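You operate a simulated robot arm through the tools that you are given. There is no shell and no other tool. Be economical: measure what you need, move in short steps, check, and stop when the job is done.

Carry out the task below with a simulated robot arm. There is one attempt and no reset: what you move stays moved.

## Task
Put the chives in slot 1 of the tin rack and the basil in slot 3.
Fine: turn the carousel to reach each tin.

It is judged by the outcome, as a careful person would: the job done as asked, and still so three seconds after it is handed in. It fails if anything else is knocked over, pushed out of place, dropped, spilled or broken.

## Robot
A 6-joint arm with a two-finger parallel gripper, fixed in place. Base frame: the origin is at the foot of the arm, x ahead of it, y to its left, z up; the work surface is at about z = 0. Readings come in m, degrees, newtons and seconds.
With the tool pointing down near the work surface it reaches from about 0.14 to 0.58 m from the base axis. Its first joint turns from -66.0 to 66.0 degrees. Payload 2.1 kg.
Tool frame: the origin (TCP) lies between the finger pads and is the grasp point; the fingertips stand 0.03 m ahead of it; z points along the fingers, y is the line along which they close. The gripper opens to 0.094 m. The fingers are 0.028 m wide and 0.01 m thick; the gripper's body (0.05 by 0.096 m) begins 0.055 m behind the TCP.
Orientation is told as [roll, pitch, yaw] about the base's x, y, z axes, in that order, counted from this pose: with the fingers straight down and closing along the base's y, the tool's x points along the base's -x, its y along +y and its z along -z.

## Interface
- The arm moves only by the tool step_arm. Its argument "series" is a list of rows, each an object (a shift or turn left out is 0, a gripper value left out holds the last) with "travel": the shift along the tool's x, y, z in m, a list of three; "delta_rot": the turn, a rotation vector about the tool's x, y, z in degrees, a list of three. In form: [{"travel": [tx, ty, tz], "delta_rot": [rx, ry, rz]}, ...]. A call has 1 to 12 rows; each row shifts and turns the commanded pose from where the row before left it, along the tool's axes as they then stand. "jaw" is the finger opening in m, from 0 to 0.094, set as the call begins (left out, the last holds). Rows are played at 5 a second. More than 0.05 m and 8.6 degrees between two rows, or a gripper value outside its range, and nothing of the call is played. Where a pose cannot be reached the arm comes as near as it can. A force on the tool above 90 N (or 10 N above the force at the start of the call, whichever is more), or a blocked arm, ends the call early, and 0.2 s more pass. The fingers move at their own pace (about 0.072 m/s each) and stop on an object; they squeeze with about 28 N. The grip force told is the motor's: it shows also when the fingers shut on nothing. Time passes only in rows, and 0.2 s behind the last, so rows that do not move let the fingers close. It gives the time, the measured TCP pose, the force on the tool (base axes), the opening and the grip force at its end, in the units of the frame above (readings bear some noise).
- Cameras (640 x 400 px; columns grow to the right, rows downward): "scene" is fixed at [0.0413, -0.3535, 0.5068]; the picture's right is [0.90, -0.43, 0.00], its down [-0.15, -0.32, -0.94] and it looks along [0.40, 0.85, -0.35] (base axes); focal length 338 px, centre (320, 200). "wrist" rides on the gripper at [-0.037, 0, -0.058] in the tool frame; the picture's right is [0.00, -1.00, 0.00], its down [0.97, 0.00, -0.24] and it looks along [0.24, 0.00, 0.97] (tool axes); focal length 218 px, centre (320, 200). There is no depth. A picture from a camera that has moved, and an enlarged one, comes with that camera's place and axes in the base frame and with its lens.
- capture(camera): a new picture of that camera. No time passes.
- inspect(camera, box): a new picture of the part [left, top, right, bottom] of that camera's present view, enlarged. No time passes.
- job_done(): hands the job in; it is judged then, once.

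Work in short steps. Places have to be worked out from the pictures, the camera data and where the tool is seen: move nearer, look again, correct. Check each grasp and each placing, and mend what went wrong. You have 120 turns and 68 pictures in all, those below and enlarged ones among them. Open the gripper and draw the arm clear of the work before you hand the job in, unless the task says otherwise; then end with one line.

The tools are called after "Request:" as name(argument=value, ...) on one line, values as JSON. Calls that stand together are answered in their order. step_arm: Moves the arm, as the interface text tells. Its arguments: {"type":"object","properties":{"series":{"type":"array","items":{"type":"object","properties":{"travel":{"type":"array","items":{"type":"number"}},"delta_rot":{"type":"array","items":{"type":"number"}}}}},"jaw":{"type":"number"}},"required":["series"]} The other tools are called the same way: capture (camera) takes a picture; inspect (camera, box) takes an enlarged picture of a part of a camera's view; job_done () hands the job in.

At the start:

```text
clock: 0.0
ee_pos: [0.2708, 0.179, 0.4431]
tcp_rot: [0.0, 0.0, 0.0]
force: [0.5, -0.1, 0.2]
opening: 0.0938
finger_force: 0.0
```

scene: 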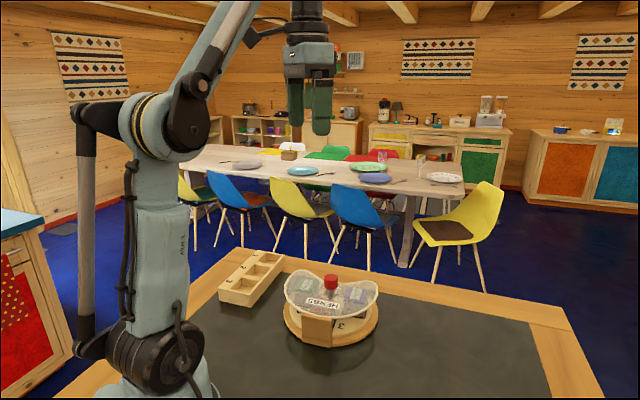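
wrist: 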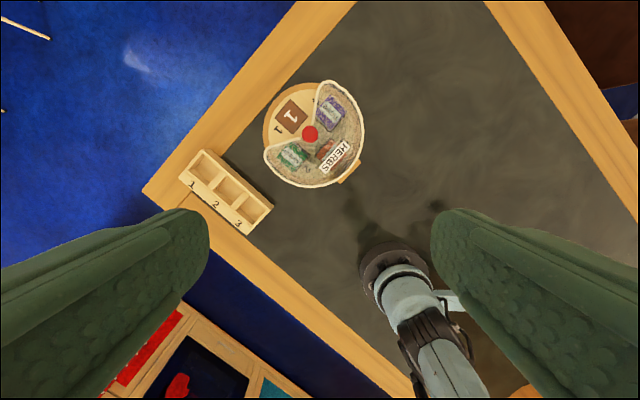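

I'll enlarge the rack and carousel area in both views to read the labels and see the mechanism.

Request:
inspect(camera="wrist", box=[170, 60, 390, 240])

Request:
inspect(camera="scene", box=[200, 230, 400, 360])

```text
2.22 times, centred on (280, 150) of wrist
camera zoom: at [0.3081, 0.1793, 0.5005], right [0.0, -1.0, 0.0], down [-0.97, 0.0, 0.24], along [-0.24, 0.0, -0.97], focal length 485 px, centre (409, 311)
```

zoom: 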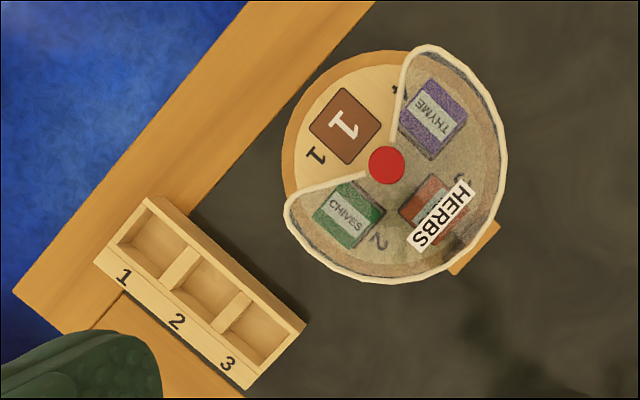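

```text
3.08 times, centred on (300, 295) of scene
camera zoom: at [0.0413, -0.3535, 0.5068], right [0.9, -0.43, 0.0], down [-0.15, -0.32, -0.94], along [0.4, 0.85, -0.35], focal length 1041 px, centre (382, -92)
```

zoom: 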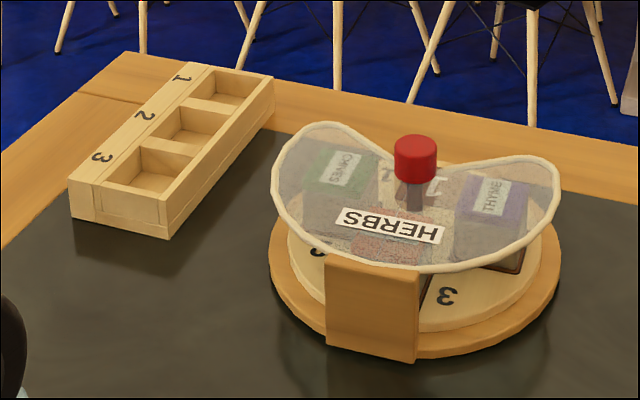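

Chives sit at seat 2, thyme at 4, and a red tin under the HERBS label is presumably basil. The cover opening faces (+x,+y), and the knob is near (0.325, 0.193, 0.105). I'll move closer for a better look.

Request:
step_arm(series=[{"travel": [-0.022, 0.0035, 0.036]}, {"travel": [-0.022, 0.0035, 0.036]}, {"travel": [-0.022, 0.0035, 0.036]}, {"travel": [-0.022, 0.0035, 0.035]}, {}])

Request:
capture(camera="wrist")

Request:
inspect(camera="scene", box=[270, 260, 390, 360])

```text
clock: 1.2
ee_pos: [0.3589, 0.1946, 0.2948]
tcp_rot: [0.0, 0.0, 0.0]
force: [-1.1, 0.3, -0.4]
opening: 0.0939
finger_force: 0.0
```

```text
63 pictures are left
camera wrist: at [0.3961, 0.1942, 0.3534], right [0.0, -1.0, 0.0], down [-0.97, 0.0, 0.24], along [-0.24, 0.0, -0.97], focal length 218 px, centre (320, 200)
```

wrist: 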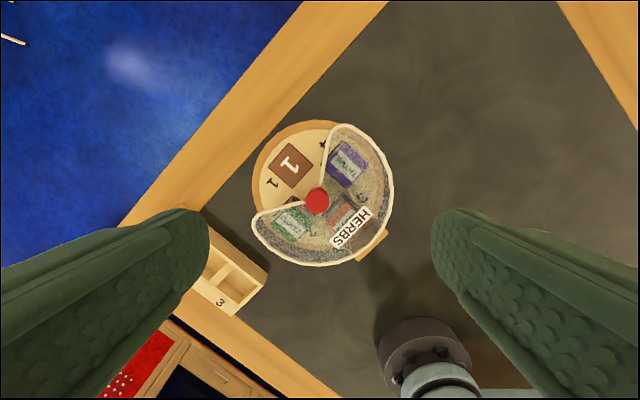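

```text
4.00 times, centred on (330, 310) of scene
camera zoom: at [0.0413, -0.3535, 0.5068], right [0.9, -0.43, 0.0], down [-0.15, -0.32, -0.94], along [0.4, 0.85, -0.35], focal length 1354 px, centre (280, -240)
```

zoom: 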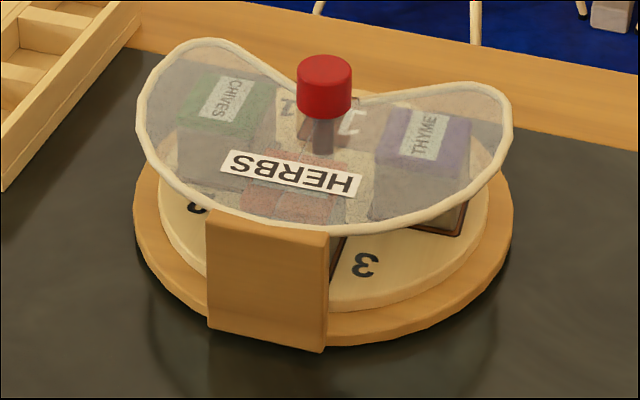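

I'll enlarge the carousel in the wrist view to read the labels and measure it.

Request:
inspect(camera="wrist", box=[190, 110, 410, 320])

```text
1.90 times, centred on (300, 215) of wrist
camera zoom: at [0.3961, 0.1942, 0.3534], right [0.0, -1.0, 0.0], down [-0.97, 0.0, 0.24], along [-0.24, 0.0, -0.97], focal length 416 px, centre (358, 171)
```

zoom: 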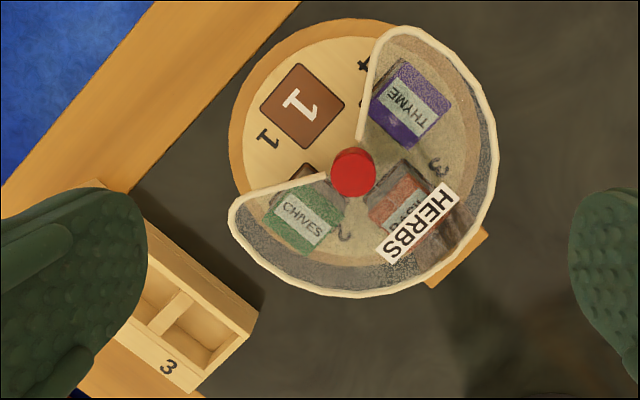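

Seat 1 is an empty pad; the seats are 90° apart, and the tins need a clockwise turn (seen from above) to come to the opening. I'll centre above the knob at about (0.331, 0.199) and look again to refine it.

Request:
step_arm(series=[{"travel": [0.014, 0.0025, 0.035]}, {"travel": [0.014, 0.002, 0.035]}, {"travel": [0, 0, 0.03]}, {}])

Request:
capture(camera="wrist")

Request:
inspect(camera="scene", box=[260, 200, 400, 350])

```text
clock: 2.2
ee_pos: [0.3316, 0.1991, 0.1974]
tcp_rot: [-0.1, 0.0, 0.1]
force: [0.1, 0.6, 0.2]
opening: 0.0942
finger_force: 0.1
```

```text
60 pictures are left
camera wrist: at [0.369, 0.1989, 0.2555], right [0.0, -1.0, 0.0], down [-0.97, 0.0, 0.24], along [-0.24, 0.0, -0.97], focal length 218 px, centre (320, 200)
```

wrist: 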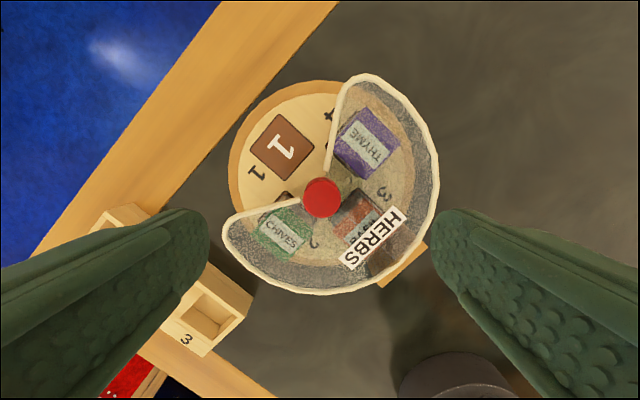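

```text
2.67 times, centred on (330, 275) of scene
camera zoom: at [0.0413, -0.3535, 0.5068], right [0.9, -0.43, 0.0], down [-0.15, -0.32, -0.94], along [0.4, 0.85, -0.35], focal length 902 px, centre (293, 0)
```

zoom: 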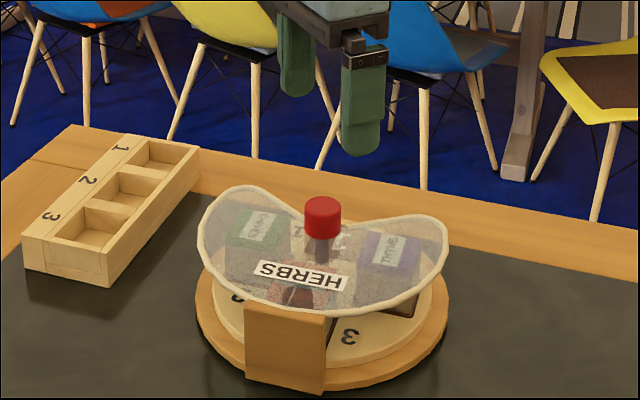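

The knob top is at about (0.333, 0.1975, 0.10). I'll pre-rotate the tool to yaw +45° so the knob can be turned 90° clockwise in one go.

Request:
step_arm(series=[{"travel": [-0.0015, -0.0015, 0.0]}, {"delta_rot": [0, 0, -7.5]}, {"delta_rot": [0, 0, -7.5]}, {"delta_rot": [0, 0, -7.5]}, {"delta_rot": [0, 0, -7.5]}, {"delta_rot": [0, 0, -7.5]}, {"delta_rot": [0, 0, -7.5]}, {"travel": [0, 0, 0.03]}, {}])

Request:
capture(camera="wrist")

```text
clock: 4.2
ee_pos: [0.335, 0.197, 0.1679]
tcp_rot: [0.1, 0.0, 45.0]
force: [0.0, 0.2, 0.3]
opening: 0.0941
finger_force: 0.0
```

```text
58 pictures are left
camera wrist: at [0.3612, 0.2225, 0.2269], right [0.71, -0.71, 0.0], down [-0.69, -0.69, 0.24], along [-0.17, -0.17, -0.97], focal length 218 px, centre (320, 200)
```

wrist: 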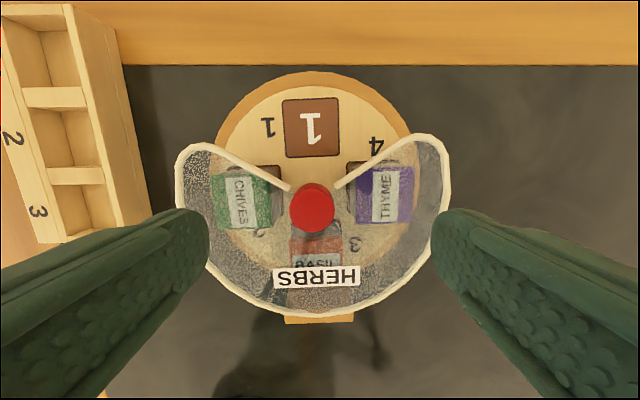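

Basil is confirmed at seat 3. The knob is about 4 mm off along tool +y, so I'll correct that and descend to TCP z≈0.113, with the tips still above the cover.

Request:
step_arm(jaw=0.06, series=[{"travel": [0.0007, 0.0037, 0.0]}, {"travel": [0, 0, 0.02]}, {"travel": [0, 0, 0.02]}, {"travel": [0, 0, 0.013]}, {}])

Request:
capture(camera="wrist")

Request:
inspect(camera="scene", box=[260, 220, 400, 350])

```text
clock: 5.4
ee_pos: [0.3277, 0.1988, 0.1163]
tcp_rot: [0.0, 0.0, 45.0]
force: [-0.3, -0.4, -0.3]
opening: 0.0599
finger_force: 0.0
```

```text
57 pictures are left
camera wrist: at [0.3558, 0.2243, 0.1743], right [0.71, -0.71, 0.0], down [-0.69, -0.69, 0.24], along [-0.17, -0.17, -0.97], focal length 218 px, centre (320, 200)
```

wrist: 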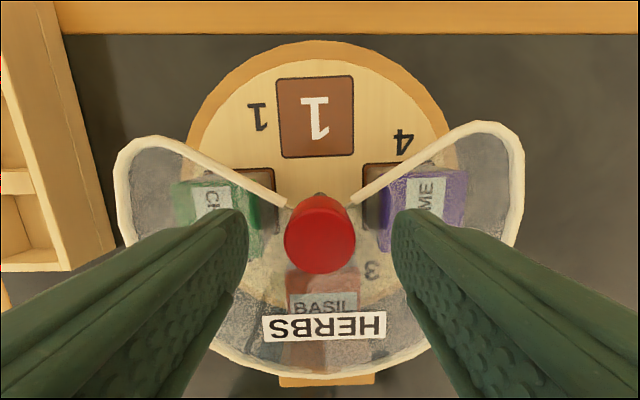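

```text
3.08 times, centred on (330, 285) of scene
camera zoom: at [0.0413, -0.3535, 0.5068], right [0.9, -0.43, 0.0], down [-0.15, -0.32, -0.94], along [0.4, 0.85, -0.35], focal length 1041 px, centre (289, -62)
```

zoom: 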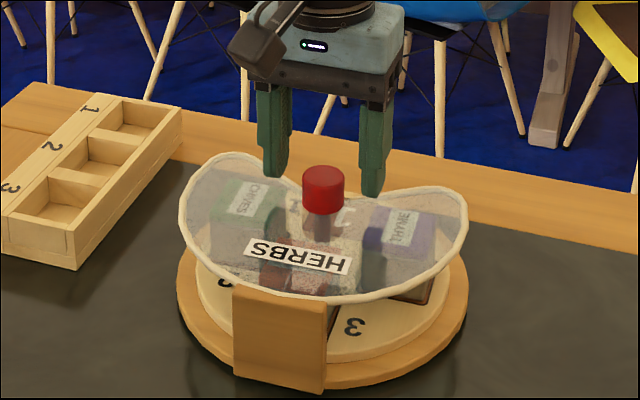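

The knob is laterally centred between the fingers, with its top about 22 mm below the TCP. I'll nudge 1.5 mm along −x tool, go down 5 mm more, and close.

Request:
step_arm(series=[{"travel": [-0.0015, 0, 0.005]}, {}])

Request:
step_arm(jaw=0.0, series=[{}, {}, {}])

Request:
inspect(camera="scene", box=[260, 220, 400, 350])

```text
clock: 6.0
ee_pos: [0.3294, 0.2003, 0.1112]
tcp_rot: [0.0, 0.1, 45.0]
force: [0.7, 0.1, 0.7]
opening: 0.0602
finger_force: 0.1
```

```text
clock: 6.8
ee_pos: [0.3287, 0.199, 0.111]
tcp_rot: [0.0, 0.0, 45.0]
force: [-2.7, 3.2, 0.3]
opening: 0.0291
finger_force: 28.3
```

```text
3.08 times, centred on (330, 285) of scene
camera zoom: at [0.0413, -0.3535, 0.5069], right [0.9, -0.43, 0.0], down [-0.15, -0.32, -0.94], along [0.4, 0.85, -0.35], focal length 1041 px, centre (289, -62)
```

zoom: 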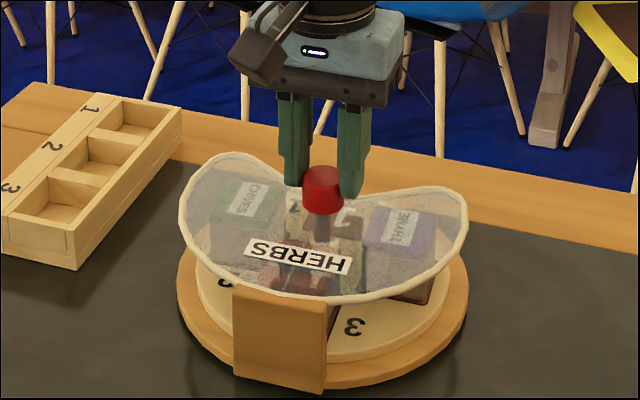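

The grip holds at 0.029 m. I'll check centring in the wrist view before turning.

Request:
capture(camera="wrist")

```text
54 pictures are left
camera wrist: at [0.3566, 0.2253, 0.1692], right [0.71, -0.71, 0.0], down [-0.69, -0.69, 0.24], along [-0.17, -0.17, -0.97], focal length 218 px, centre (320, 200)
```

wrist: 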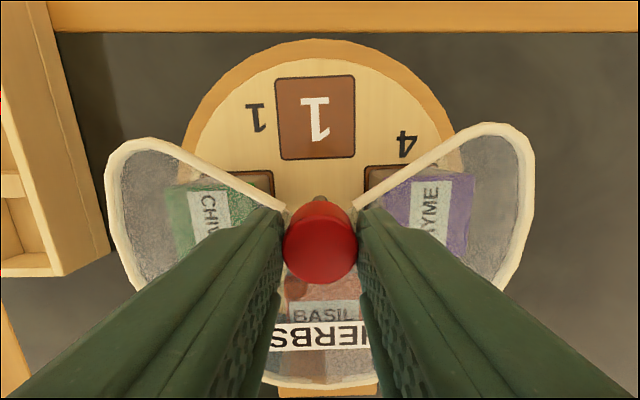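

The knob is centred. I'll turn 22.5° clockwise first and check the readings.

Request:
step_arm(series=[{"delta_rot": [0, 0, 7.5]}, {"delta_rot": [0, 0, 7.5]}, {"delta_rot": [0, 0, 7.5]}, {}])

Request:
inspect(camera="scene", box=[260, 220, 400, 350])

```text
clock: 7.8
ee_pos: [0.33, 0.1986, 0.1109]
tcp_rot: [-0.1, -0.2, 22.2]
force: [1.8, -6.9, 12.6]
opening: 0.0291
finger_force: 28.2
```

```text
3.08 times, centred on (330, 285) of scene
camera zoom: at [0.0412, -0.3535, 0.5068], right [0.9, -0.43, 0.0], down [-0.15, -0.32, -0.94], along [0.4, 0.85, -0.35], focal length 1041 px, centre (289, -62)
```

zoom: 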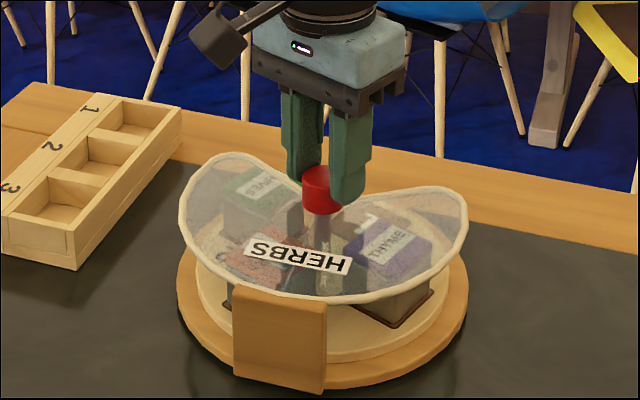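

The turntable follows. There is 12 N upward force, maybe a fingertip brushing the cover, so I'll lift 2 mm while continuing to turn.

Request:
step_arm(series=[{"travel": [0, 0, -0.002]}, {"delta_rot": [0, 0, 7.5]}, {"delta_rot": [0, 0, 7.5]}, {"delta_rot": [0, 0, 7.5]}, {}])

Request:
inspect(camera="scene", box=[260, 220, 400, 350])

```text
clock: 9.0
ee_pos: [0.3304, 0.2004, 0.113]
tcp_rot: [0.0, 0.1, -0.1]
force: [0.3, 0.4, -2.5]
opening: 0.0292
finger_force: 28.0
```

```text
3.08 times, centred on (330, 285) of scene
camera zoom: at [0.0413, -0.3535, 0.5069], right [0.9, -0.43, 0.0], down [-0.15, -0.32, -0.94], along [0.4, 0.85, -0.35], focal length 1041 px, centre (289, -62)
```

zoom: 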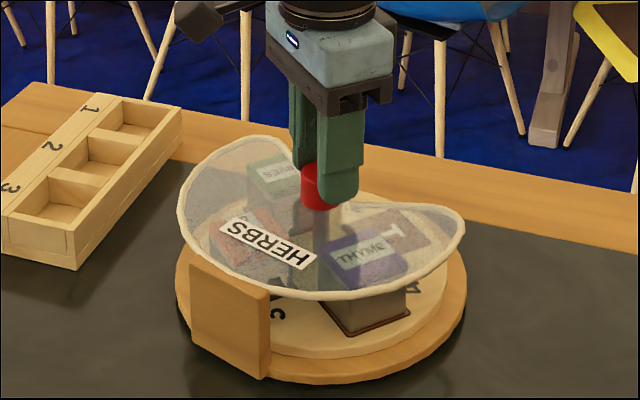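

The cover's bracket has moved too this time, so something is dragging it. I'll look from the wrist.

Request:
capture(camera="wrist")

Request:
inspect(camera="scene", box=[285, 250, 385, 320])

```text
51 pictures are left
camera wrist: at [0.3681, 0.1995, 0.1712], right [0.0, -1.0, 0.0], down [-0.97, 0.0, 0.24], along [-0.24, 0.0, -0.97], focal length 218 px, centre (320, 200)
```

wrist: 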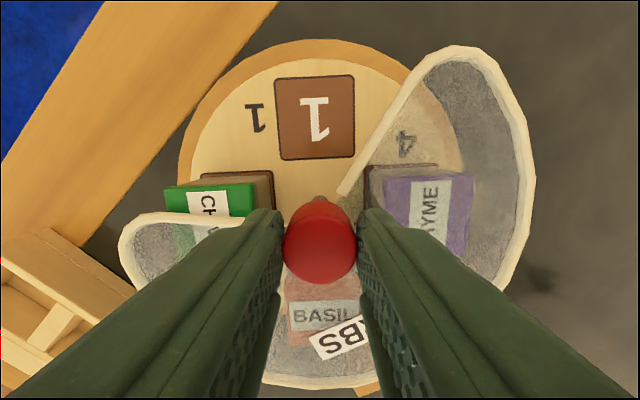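

```text
5.71 times, centred on (335, 285) of scene
camera zoom: at [0.0413, -0.3535, 0.5069], right [0.9, -0.43, 0.0], down [-0.15, -0.32, -0.94], along [0.4, 0.85, -0.35], focal length 1934 px, centre (234, -286)
```

zoom: 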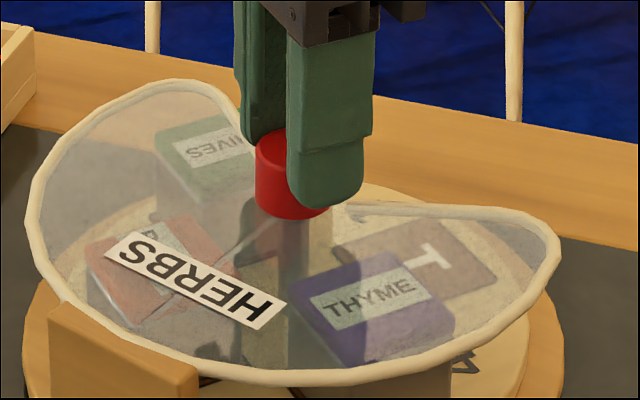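

The opening has rotated about 18° with the turntable, most likely because the 2 mm lift unloaded the base so the whole stand turned. I'll undo the lift, release, and rise a little to see the true state.

Request:
step_arm(series=[{"travel": [0, 0, 0.002]}, {}])

Request:
step_arm(jaw=0.06, series=[{}, {}, {"travel": [0, 0, -0.04]}, {"travel": [0, 0, -0.04]}, {}])

Request:
capture(camera="wrist")

Request:
inspect(camera="scene", box=[260, 220, 400, 350])

```text
clock: 9.6
ee_pos: [0.3301, 0.2004, 0.1117]
tcp_rot: [0.1, 0.0, -0.1]
force: [0.1, 0.3, -2.4]
opening: 0.0295
finger_force: 28.0
```

```text
clock: 10.8
ee_pos: [0.3312, 0.1982, 0.1904]
tcp_rot: [0.0, 0.0, 0.0]
force: [-0.4, 0.0, -0.2]
opening: 0.0598
finger_force: 0.1
```

```text
49 pictures are left
camera wrist: at [0.3699, 0.1979, 0.248], right [0.0, -1.0, 0.0], down [-0.97, 0.0, 0.24], along [-0.24, 0.0, -0.97], focal length 218 px, centre (320, 200)
```

wrist: 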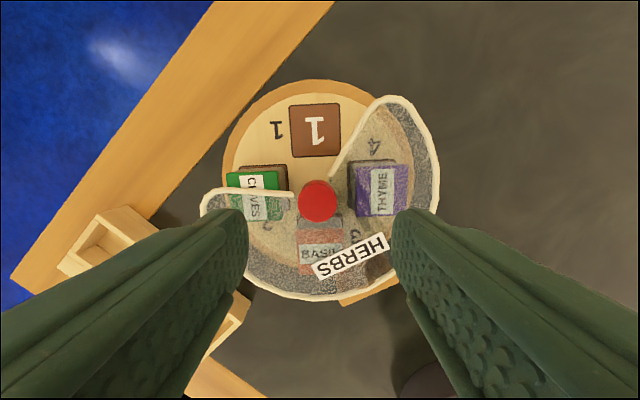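

```text
3.08 times, centred on (330, 285) of scene
camera zoom: at [0.0413, -0.3535, 0.5068], right [0.9, -0.43, 0.0], down [-0.15, -0.32, -0.94], along [0.4, 0.85, -0.35], focal length 1041 px, centre (289, -62)
```

zoom: 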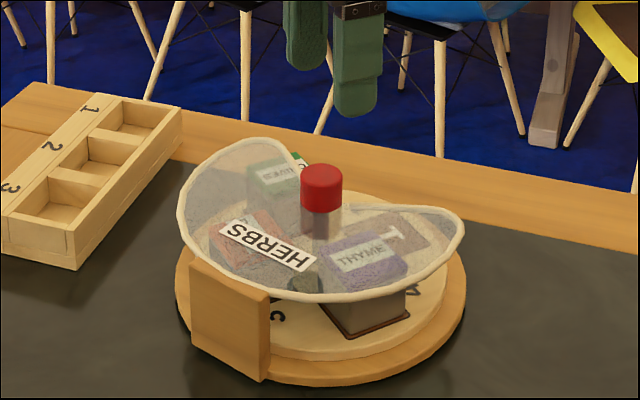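

The base shifted with the cover, so the stand isn't fixed. With downward load (first 22°) only the turntable turned; with lift, the whole stand turned. I'll regrip, lift slightly and turn back 20° counter-clockwise to restore the stand.

Request:
step_arm(jaw=0.06, series=[{"travel": [0, 0.001, 0.04]}, {"travel": [0, 0, 0.039]}, {}])

Request:
step_arm(jaw=0.0, series=[{}, {}, {}])

Request:
step_arm(series=[{"travel": [0, 0, -0.002]}, {}])

```text
clock: 11.6
ee_pos: [0.3355, 0.1998, 0.1094]
tcp_rot: [0.0, -0.1, 0.0]
force: [0.3, 0.3, 0.2]
opening: 0.0598
finger_force: 0.1
```

```text
clock: 12.4
ee_pos: [0.335, 0.2009, 0.1091]
tcp_rot: [0.0, -0.1, 0.1]
force: [0.9, 4.4, 0.2]
opening: 0.0293
finger_force: 28.0
```

```text
clock: 13.0
ee_pos: [0.3328, 0.1998, 0.1132]
tcp_rot: [0.0, -0.1, 0.0]
force: [0.7, 0.0, -12.7]
opening: 0.0292
finger_force: 28.4
```

A 12.7 N lift load is now unloading the base. I'll turn counter-clockwise 20° and check.

Request:
step_arm(series=[{"delta_rot": [0, 0, -5]}, {"delta_rot": [0, 0, -5]}, {"delta_rot": [0, 0, -5]}, {"delta_rot": [0, 0, -5]}, {}])

Request:
inspect(camera="scene", box=[260, 220, 400, 350])

```text
clock: 14.2
ee_pos: [0.3303, 0.201, 0.114]
tcp_rot: [-0.1, 0.1, 20.1]
force: [0.0, -0.4, -12.4]
opening: 0.0292
finger_force: 27.8
```

```text
3.08 times, centred on (330, 285) of scene
camera zoom: at [0.0413, -0.3535, 0.5069], right [0.9, -0.43, 0.0], down [-0.15, -0.32, -0.94], along [0.4, 0.85, -0.35], focal length 1041 px, centre (289, -62)
```

zoom: 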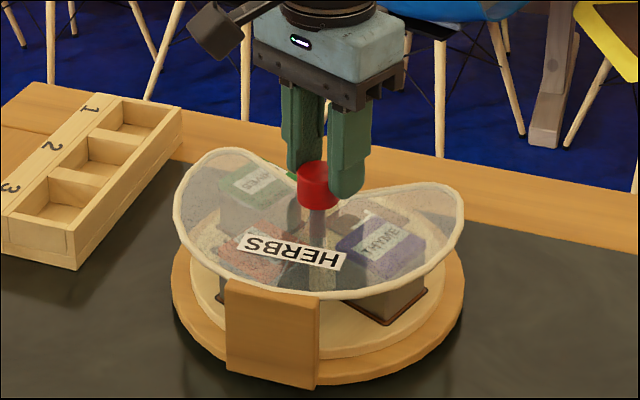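

The stand is back to its original angle, shifted about 3 mm to −x. I'll nudge it back while unloaded, then press down.

Request:
step_arm(series=[{"travel": [-0.0023, -0.0024, 0]}, {"travel": [0, 0, 0.002]}, {"travel": [0, 0, 0.002]}, {}])

Request:
inspect(camera="scene", box=[260, 220, 400, 350])

```text
clock: 15.2
ee_pos: [0.3336, 0.1992, 0.1093]
tcp_rot: [0.1, 0.0, 19.9]
force: [0.0, 0.3, -12.5]
opening: 0.0293
finger_force: 27.9
```

```text
3.08 times, centred on (330, 285) of scene
camera zoom: at [0.0413, -0.3535, 0.5069], right [0.9, -0.43, 0.0], down [-0.15, -0.32, -0.94], along [0.4, 0.85, -0.35], focal length 1041 px, centre (289, -62)
```

zoom: 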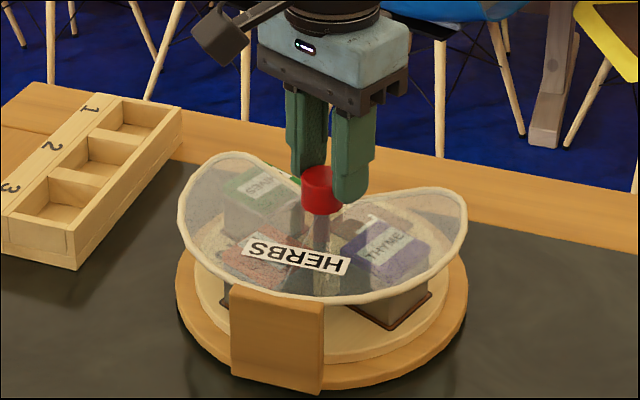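

The stand is now almost exactly at its original place in the picture, but the tool still carries 12.5 N. I'll lower until it turns into downward pressure.

Request:
step_arm(series=[{"travel": [0, 0, 0.001]}, {}])

Request:
step_arm(series=[{"travel": [0, 0, 0.001]}, {}])

```text
clock: 15.8
ee_pos: [0.3338, 0.1999, 0.1106]
tcp_rot: [-0.1, -0.1, 20.0]
force: [2.2, 3.4, 0.7]
opening: 0.0293
finger_force: 27.0
```

```text
clock: 16.4
ee_pos: [0.3328, 0.2002, 0.1105]
tcp_rot: [-0.1, -0.1, 20.0]
force: [-0.2, 4.4, 24.8]
opening: 0.0291
finger_force: 28.3
```

Now pressing 25 N. I'll turn clockwise with that load, checking after 15°.

Request:
step_arm(series=[{"delta_rot": [0, 0, 5]}, {"delta_rot": [0, 0, 5]}, {"delta_rot": [0, 0, 5]}, {}])

Request:
inspect(camera="scene", box=[260, 220, 400, 350])

```text
clock: 17.4
ee_pos: [0.3339, 0.1979, 0.108]
tcp_rot: [-0.2, -0.1, 4.7]
force: [4.8, -18.5, 24.3]
opening: 0.029
finger_force: 28.0
```

```text
3.08 times, centred on (330, 285) of scene
camera zoom: at [0.0412, -0.3536, 0.5068], right [0.9, -0.43, 0.0], down [-0.15, -0.32, -0.94], along [0.4, 0.85, -0.35], focal length 1041 px, centre (289, -62)
```

zoom: 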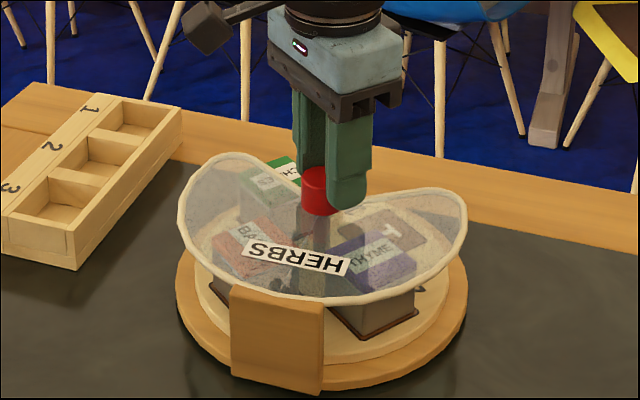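

Only the turntable turned. Side force is −18 N in y, so I'll ease 0.8 mm toward −y and continue.

Request:
step_arm(series=[{"travel": [0, -0.0008, 0]}, {"delta_rot": [0, 0, 5]}, {"delta_rot": [0, 0, 5]}, {"delta_rot": [0, 0, 5]}, {}])

```text
clock: 18.6
ee_pos: [0.3343, 0.1991, 0.1069]
tcp_rot: [0.0, -0.1, -10.0]
force: [-2.7, -5.9, 16.0]
opening: 0.0291
finger_force: 27.7
```

Good: forces are lower. I'll continue another 20°, keeping slight extra pressure.

Request:
step_arm(series=[{"travel": [0, -0.0003, 0.0003]}, {"delta_rot": [0, 0, 5]}, {"delta_rot": [0, 0, 5]}, {"delta_rot": [0, 0, 5]}, {"delta_rot": [0, 0, 5]}, {}])

Request:
inspect(camera="scene", box=[260, 220, 400, 350])

```text
clock: 20.0
ee_pos: [0.3331, 0.1978, 0.107]
tcp_rot: [0.0, -0.1, -30.1]
force: [-3.4, -10.9, 6.9]
opening: 0.0292
finger_force: 27.8
```

```text
3.08 times, centred on (330, 285) of scene
camera zoom: at [0.0413, -0.3535, 0.5068], right [0.9, -0.43, 0.0], down [-0.15, -0.32, -0.94], along [0.4, 0.85, -0.35], focal length 1041 px, centre (289, -62)
```

zoom: 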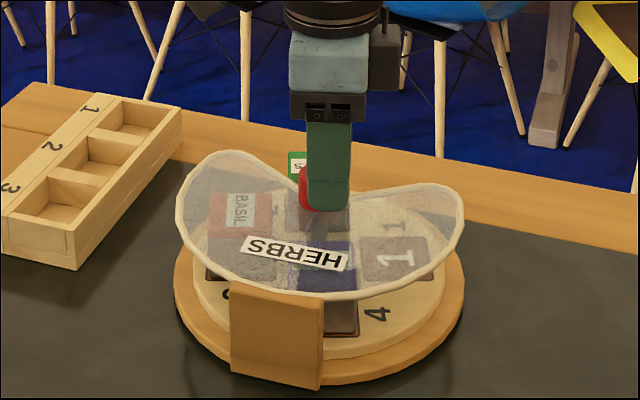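

Pressure is dropping, so I'll add 0.7 mm and do the last 15°.

Request:
step_arm(series=[{"travel": [-0.0002, -0.0004, 0.0007]}, {"delta_rot": [0, 0, 5]}, {"delta_rot": [0, 0, 5]}, {"delta_rot": [0, 0, 5]}, {}])

Request:
capture(camera="wrist")

```text
clock: 21.2
ee_pos: [0.3322, 0.197, 0.1084]
tcp_rot: [0.1, -0.1, -45.1]
force: [-2.8, 0.0, -6.7]
opening: 0.0293
finger_force: 28.1
```

```text
43 pictures are left
camera wrist: at [0.3597, 0.1707, 0.1658], right [-0.71, -0.71, 0.0], down [-0.69, 0.69, 0.24], along [-0.17, 0.17, -0.97], focal length 218 px, centre (320, 200)
```

wrist: 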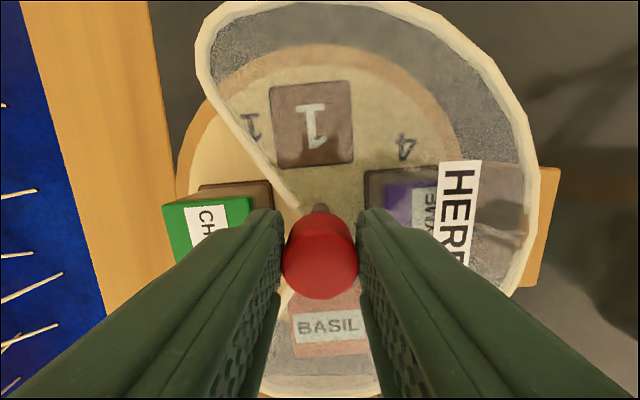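

Chives is now in the opening. I'll release, rise and rotate the tool back to yaw +45° for a tangential grip on the tin.

Request:
step_arm(jaw=0.06, series=[{}, {}, {"travel": [0, 0, -0.04]}, {"travel": [0, 0, -0.04]}, {"travel": [0, 0, -0.02]}])

Request:
step_arm(series=[{"delta_rot": [0, 0, -7.5]}, {"delta_rot": [0, 0, -7.5]}, {"delta_rot": [0, 0, -7.5]}, {"delta_rot": [0, 0, -7.5]}, {"delta_rot": [0, 0, -7.5]}, {"delta_rot": [0, 0, -7.5]}, {"delta_rot": [0, 0, -7.5]}, {"delta_rot": [0, 0, -7.5]}, {"delta_rot": [0, 0, -7.5]}, {"delta_rot": [0, 0, -7.5]}, {"delta_rot": [0, 0, -7.5]}, {"delta_rot": [0, 0, -7.5]}])

Request:
capture(camera="wrist")

Request:
inspect(camera="scene", box=[260, 220, 400, 350])

```text
clock: 22.4
ee_pos: [0.3333, 0.198, 0.2084]
tcp_rot: [0.0, 0.0, -45.0]
force: [-0.2, -0.1, 1.2]
opening: 0.0597
finger_force: 0.0
```

```text
clock: 25.0
ee_pos: [0.3333, 0.1971, 0.2084]
tcp_rot: [0.1, 0.0, 45.1]
force: [-0.3, -0.4, 0.3]
opening: 0.0601
finger_force: 0.0
```

```text
42 pictures are left
camera wrist: at [0.3597, 0.2232, 0.2659], right [0.71, -0.71, 0.0], down [-0.68, -0.69, 0.24], along [-0.17, -0.17, -0.97], focal length 218 px, centre (320, 200)
```

wrist: 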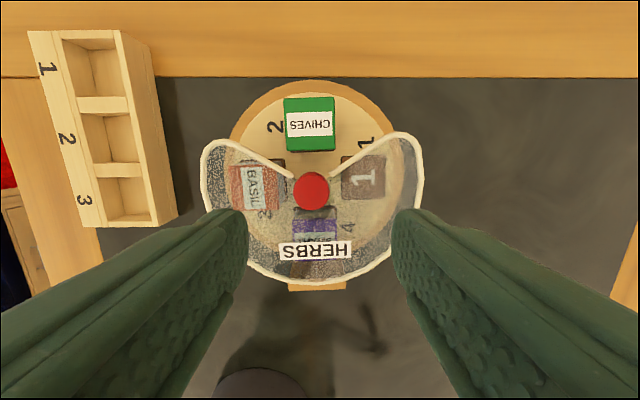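

```text
3.08 times, centred on (330, 285) of scene
camera zoom: at [0.0413, -0.3535, 0.5068], right [0.9, -0.43, 0.0], down [-0.15, -0.32, -0.94], along [0.4, 0.85, -0.35], focal length 1041 px, centre (289, -62)
```

zoom: 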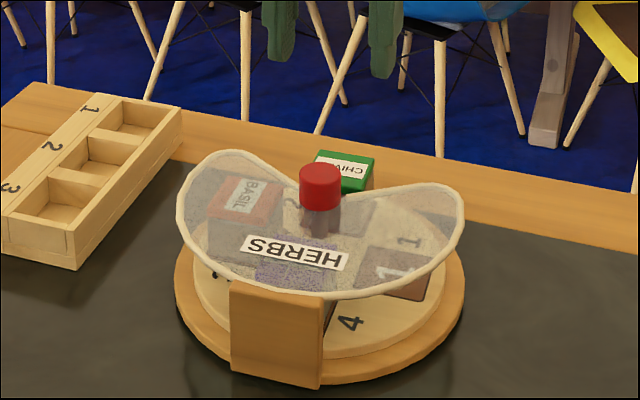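

Chives is centred in the opening. I'll zoom on it and on the rack for exact positions.

Request:
inspect(camera="wrist", box=[240, 70, 380, 220])

Request:
inspect(camera="wrist", box=[10, 20, 200, 240])

Request:
inspect(camera="scene", box=[190, 240, 360, 330])

```text
2.67 times, centred on (310, 145) of wrist
camera zoom: at [0.3597, 0.2232, 0.2659], right [0.71, -0.71, 0.0], down [-0.68, -0.69, 0.24], along [-0.17, -0.17, -0.97], focal length 582 px, centre (347, 347)
```

zoom: 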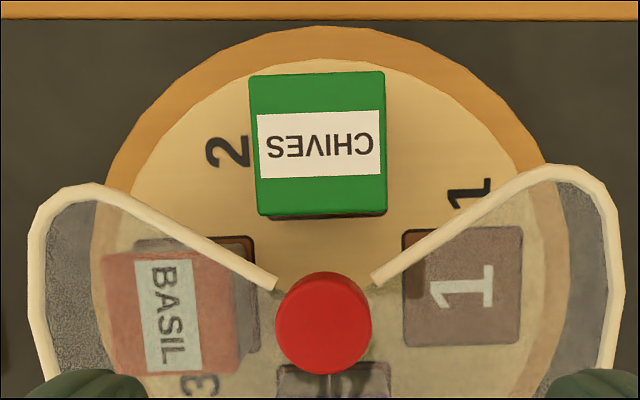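

```text
1.82 times, centred on (105, 130) of wrist
camera zoom: at [0.3597, 0.2232, 0.2659], right [0.71, -0.71, 0.0], down [-0.68, -0.69, 0.24], along [-0.17, -0.17, -0.97], focal length 397 px, centre (711, 327)
```

zoom: 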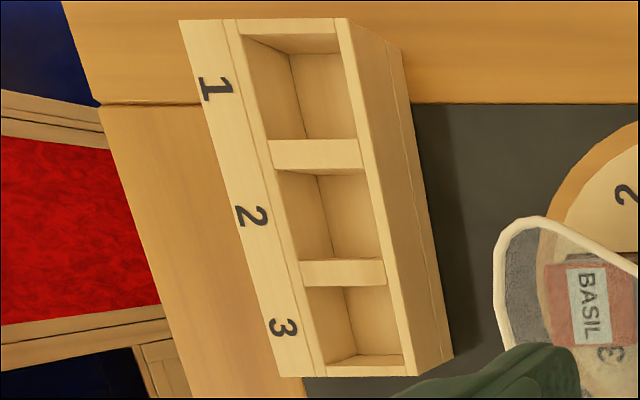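

```text
3.76 times, centred on (275, 285) of scene
camera zoom: at [0.0413, -0.3535, 0.5068], right [0.9, -0.43, 0.0], down [-0.15, -0.32, -0.94], along [0.4, 0.85, -0.35], focal length 1274 px, centre (489, -120)
```

zoom: 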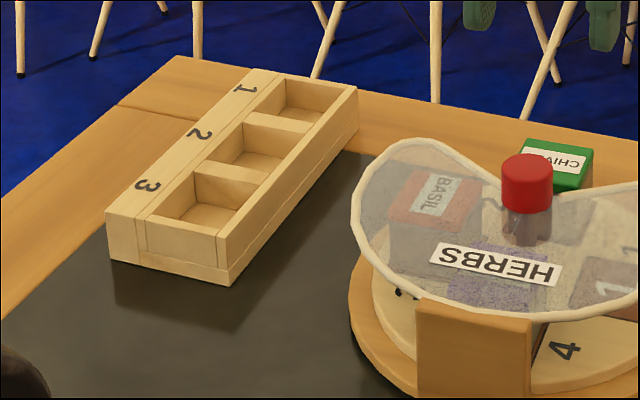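

Estimates: tin top at tool offset (−0.056, +0.0095), z≈0.066; the tin is about 44 mm wide and 40 mm tall; rack slot tops are at z≈0.036. I'll move above the chives and check the alignment.

Request:
step_arm(jaw=0.07, series=[{"travel": [-0.028, 0.0048, 0.0]}, {"travel": [-0.0277, 0.0047, 0.0]}, {"travel": [0, 0, 0.035]}, {"travel": [0, 0, 0.035]}, {}])

Request:
capture(camera="wrist")

Request:
inspect(camera="scene", box=[270, 210, 410, 320])

```text
clock: 26.2
ee_pos: [0.3643, 0.2471, 0.1372]
tcp_rot: [0.0, 0.0, 44.9]
force: [-0.9, -0.1, 0.4]
opening: 0.0699
finger_force: 0.1
```

```text
37 pictures are left
camera wrist: at [0.3919, 0.2727, 0.1954], right [0.71, -0.71, 0.0], down [-0.69, -0.69, 0.24], along [-0.17, -0.17, -0.97], focal length 218 px, centre (320, 200)
```

wrist: 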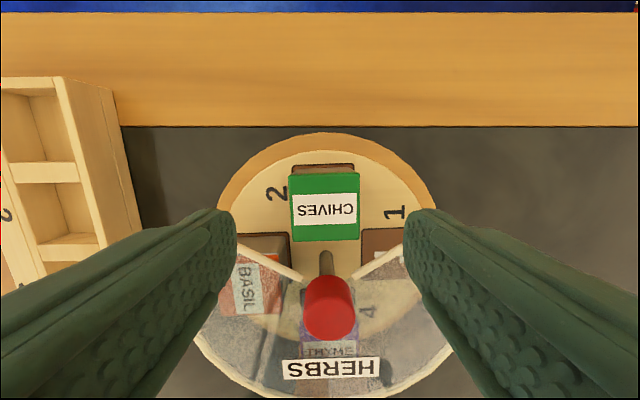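

```text
3.64 times, centred on (340, 265) of scene
camera zoom: at [0.0413, -0.3535, 0.5068], right [0.9, -0.43, 0.0], down [-0.15, -0.32, -0.94], along [0.4, 0.85, -0.35], focal length 1231 px, centre (247, -36)
```

zoom: 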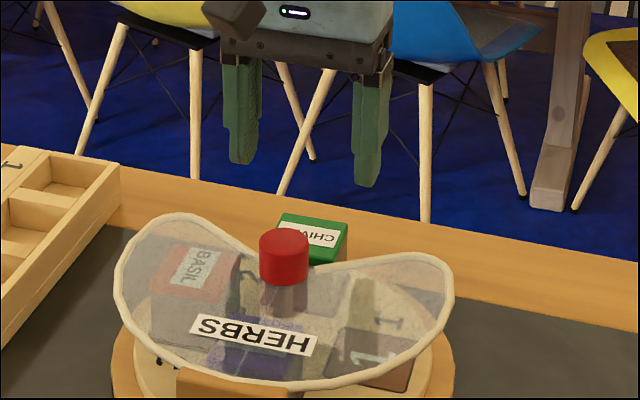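

The tin is centred within about 2 mm (shift tool −y by 2 mm). I'll descend to tips about 12 mm below the tin's top and close.

Request:
step_arm(jaw=0.066, series=[{"travel": [0, -0.002, 0.02]}, {"travel": [0, 0, 0.02]}, {"travel": [0, 0, 0.012]}, {}])

Request:
inspect(camera="scene", box=[270, 210, 410, 320])

```text
clock: 27.2
ee_pos: [0.3693, 0.2417, 0.0842]
tcp_rot: [-0.1, 0.0, 44.9]
force: [0.5, -0.4, -0.4]
opening: 0.0659
finger_force: 0.0
```

```text
3.64 times, centred on (340, 265) of scene
camera zoom: at [0.0413, -0.3535, 0.5068], right [0.9, -0.43, 0.0], down [-0.15, -0.32, -0.94], along [0.4, 0.85, -0.35], focal length 1231 px, centre (247, -36)
```

zoom: 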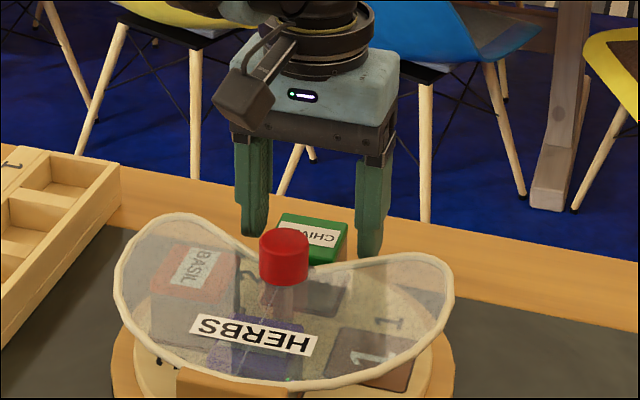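

The fingers straddle the tin. I'll close.

Request:
step_arm(jaw=0.0, series=[{}, {}, {}])

Request:
step_arm(series=[{"travel": [0, 0, -0.02]}, {}])

Request:
inspect(camera="scene", box=[270, 210, 410, 320])

```text
clock: 28.0
ee_pos: [0.3687, 0.2408, 0.0856]
tcp_rot: [-0.1, 0.0, 45.0]
force: [-0.6, -0.3, 0.1]
opening: 0.0441
finger_force: 27.6
```

```text
clock: 28.6
ee_pos: [0.3698, 0.2407, 0.1045]
tcp_rot: [0.0, 0.1, 44.9]
force: [0.4, -0.2, 0.0]
opening: 0.044
finger_force: 28.0
```

```text
3.64 times, centred on (340, 265) of scene
camera zoom: at [0.0413, -0.3535, 0.5068], right [0.9, -0.43, 0.0], down [-0.15, -0.32, -0.94], along [0.4, 0.85, -0.35], focal length 1231 px, centre (247, -36)
```

zoom: 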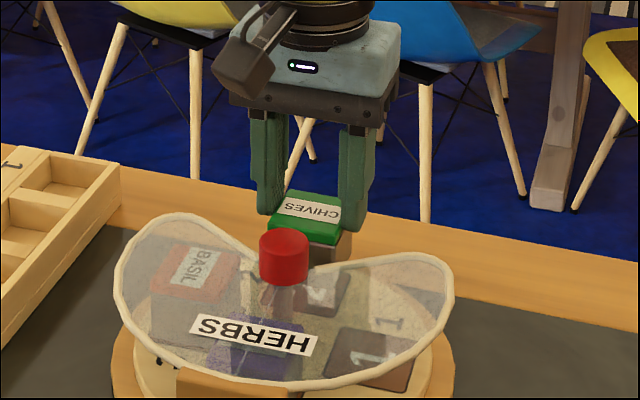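

Chives is held. I'll lift and carry it toward the rack, stopping short in tool x so slot 1 stays visible in the wrist view.

Request:
step_arm(series=[{"travel": [0, 0, -0.04]}, {"travel": [0, 0, -0.035]}, {"travel": [0, 0.042, 0]}, {"travel": [0, 0.042, 0]}, {"travel": [0, 0.042, 0]}, {"travel": [0, 0.042, 0]}, {"travel": [0, 0.042, 0]}, {}, {}])

Request:
capture(camera="wrist")

Request:
capture(camera="scene")

```text
clock: 30.6
ee_pos: [0.2172, 0.3913, 0.1817]
tcp_rot: [0.0, -0.1, 45.1]
force: [-0.8, 0.4, -0.5]
opening: 0.0441
finger_force: 27.8
```

```text
33 pictures are left
camera wrist: at [0.2449, 0.4181, 0.2401], right [0.71, -0.71, 0.0], down [-0.69, -0.69, 0.24], along [-0.17, -0.17, -0.97], focal length 218 px, centre (320, 200)
```

wrist: 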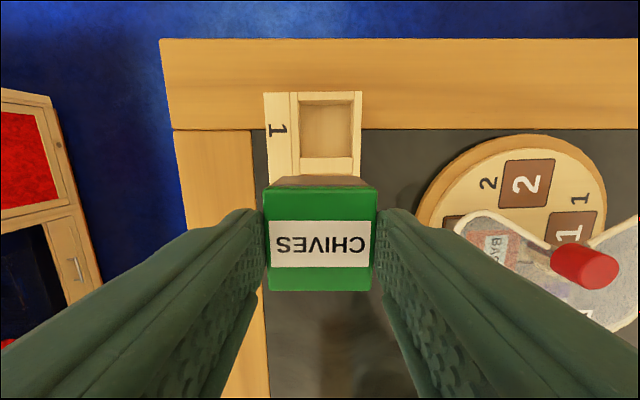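

```text
32 pictures are left
```

scene: 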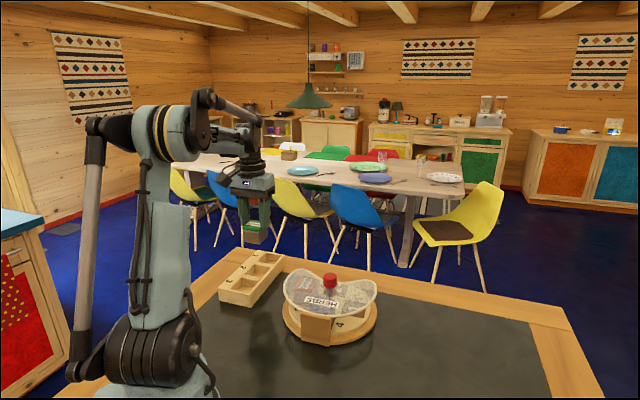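

The rack is aligned with the tool at yaw 45°. I'll zoom on slot 1 for its offset.

Request:
inspect(camera="wrist", box=[240, 70, 400, 200])

```text
3.08 times, centred on (320, 135) of wrist
camera zoom: at [0.2449, 0.4181, 0.2401], right [0.71, -0.71, 0.0], down [-0.69, -0.69, 0.24], along [-0.17, -0.17, -0.97], focal length 672 px, centre (320, 400)
```

zoom: 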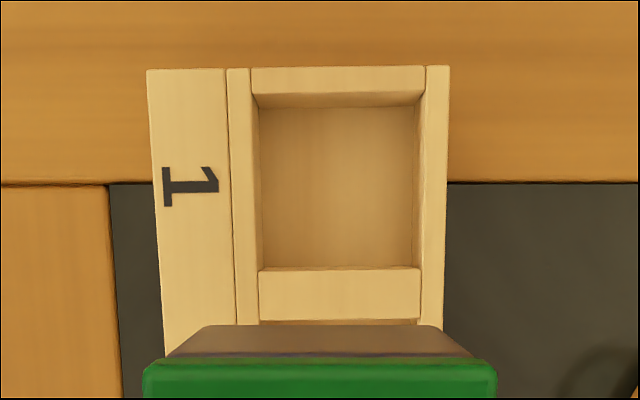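

Slot 1's centre is at tool offset (−0.051, −0.0054) with about 48.5 mm inner width, so there's only ~2 mm clearance. I'll move over it with a −0.75° alignment twist, lower to just above the rack top, and check.

Request:
step_arm(series=[{"travel": [-0.0249, -0.0025, 0]}, {"travel": [-0.0249, -0.0025, 0]}, {"delta_rot": [0, 0, -0.75]}, {"travel": [0, 0, 0.035]}, {"travel": [0, 0, 0.032]}, {}, {}])

Request:
capture(camera="wrist")

Request:
inspect(camera="scene", box=[200, 220, 320, 320])

```text
clock: 32.2
ee_pos: [0.2559, 0.4233, 0.1145]
tcp_rot: [0.0, 0.0, 45.6]
force: [-0.4, -0.3, -1.3]
opening: 0.044
finger_force: 28.1
```

```text
30 pictures are left
camera wrist: at [0.2826, 0.4494, 0.1729], right [0.72, -0.7, 0.0], down [-0.68, -0.7, 0.24], along [-0.17, -0.17, -0.97], focal length 218 px, centre (320, 200)
```

wrist: 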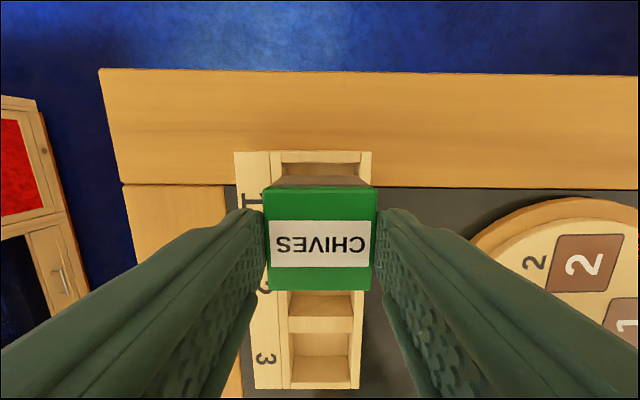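

```text
4.00 times, centred on (260, 270) of scene
camera zoom: at [0.0413, -0.3535, 0.5068], right [0.9, -0.43, 0.0], down [-0.15, -0.32, -0.94], along [0.4, 0.85, -0.35], focal length 1354 px, centre (560, -80)
```

zoom: 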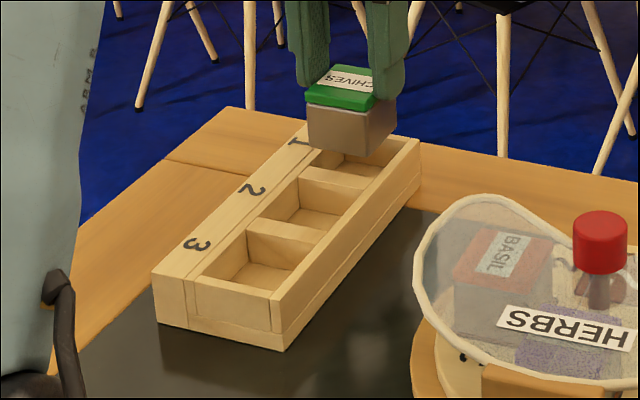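

I'll zoom the wrist view to measure the fine offset between slot edges and tin.

Request:
inspect(camera="wrist", box=[220, 140, 390, 300])

```text
2.50 times, centred on (305, 220) of wrist
camera zoom: at [0.2826, 0.4494, 0.1729], right [0.72, -0.7, 0.0], down [-0.68, -0.7, 0.24], along [-0.17, -0.17, -0.97], focal length 546 px, centre (358, 150)
```

zoom: 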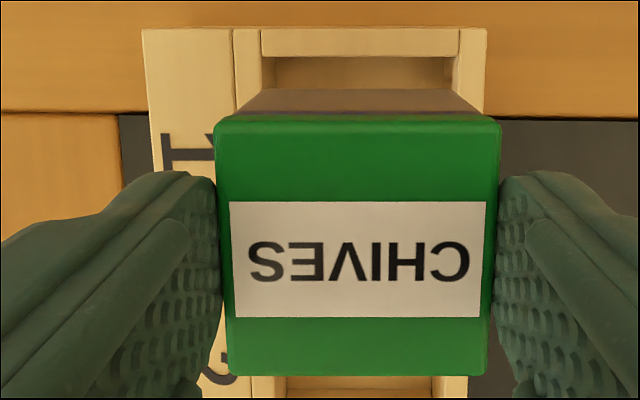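

The tin is centred laterally, with about 1 mm to correct in tool x. I'll apply that and lower 25 mm into the slot, watching force.

Request:
step_arm(series=[{"travel": [-0.001, -0.0003, 0.008]}, {"travel": [0, 0, 0.009]}, {"travel": [0, 0, 0.008]}, {}])

Request:
inspect(camera="scene", box=[200, 220, 320, 320])

```text
clock: 33.2
ee_pos: [0.2571, 0.4236, 0.0888]
tcp_rot: [0.1, -0.1, 45.7]
force: [0.5, 0.7, -0.9]
opening: 0.0439
finger_force: 28.3
```

```text
4.00 times, centred on (260, 270) of scene
camera zoom: at [0.0413, -0.3535, 0.5068], right [0.9, -0.43, 0.0], down [-0.15, -0.32, -0.94], along [0.4, 0.85, -0.35], focal length 1354 px, centre (560, -80)
```

zoom: 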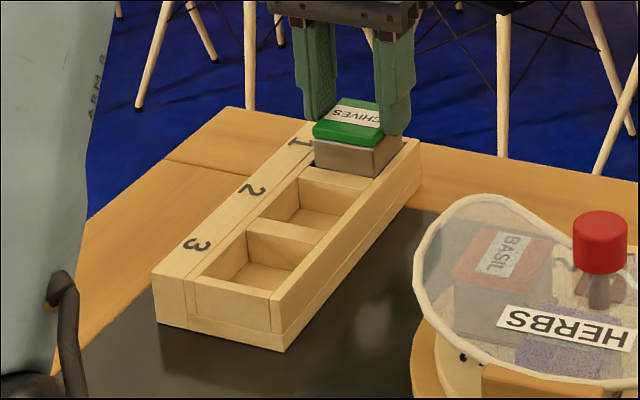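

The tin enters the slot freely. I'll lower further in small steps.

Request:
step_arm(series=[{"travel": [0, 0, 0.006]}, {"travel": [0, 0, 0.006]}, {}])

Request:
inspect(camera="scene", box=[200, 220, 320, 320])

```text
clock: 34.0
ee_pos: [0.2585, 0.4222, 0.0771]
tcp_rot: [0.0, 0.0, 45.7]
force: [0.4, 0.0, 11.6]
opening: 0.0438
finger_force: 28.3
```

```text
4.00 times, centred on (260, 270) of scene
camera zoom: at [0.0412, -0.3536, 0.5068], right [0.9, -0.43, 0.0], down [-0.15, -0.32, -0.94], along [0.4, 0.85, -0.35], focal length 1354 px, centre (560, -80)
```

zoom: 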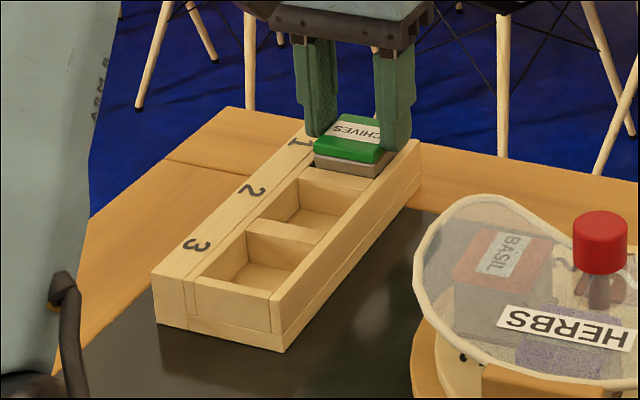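

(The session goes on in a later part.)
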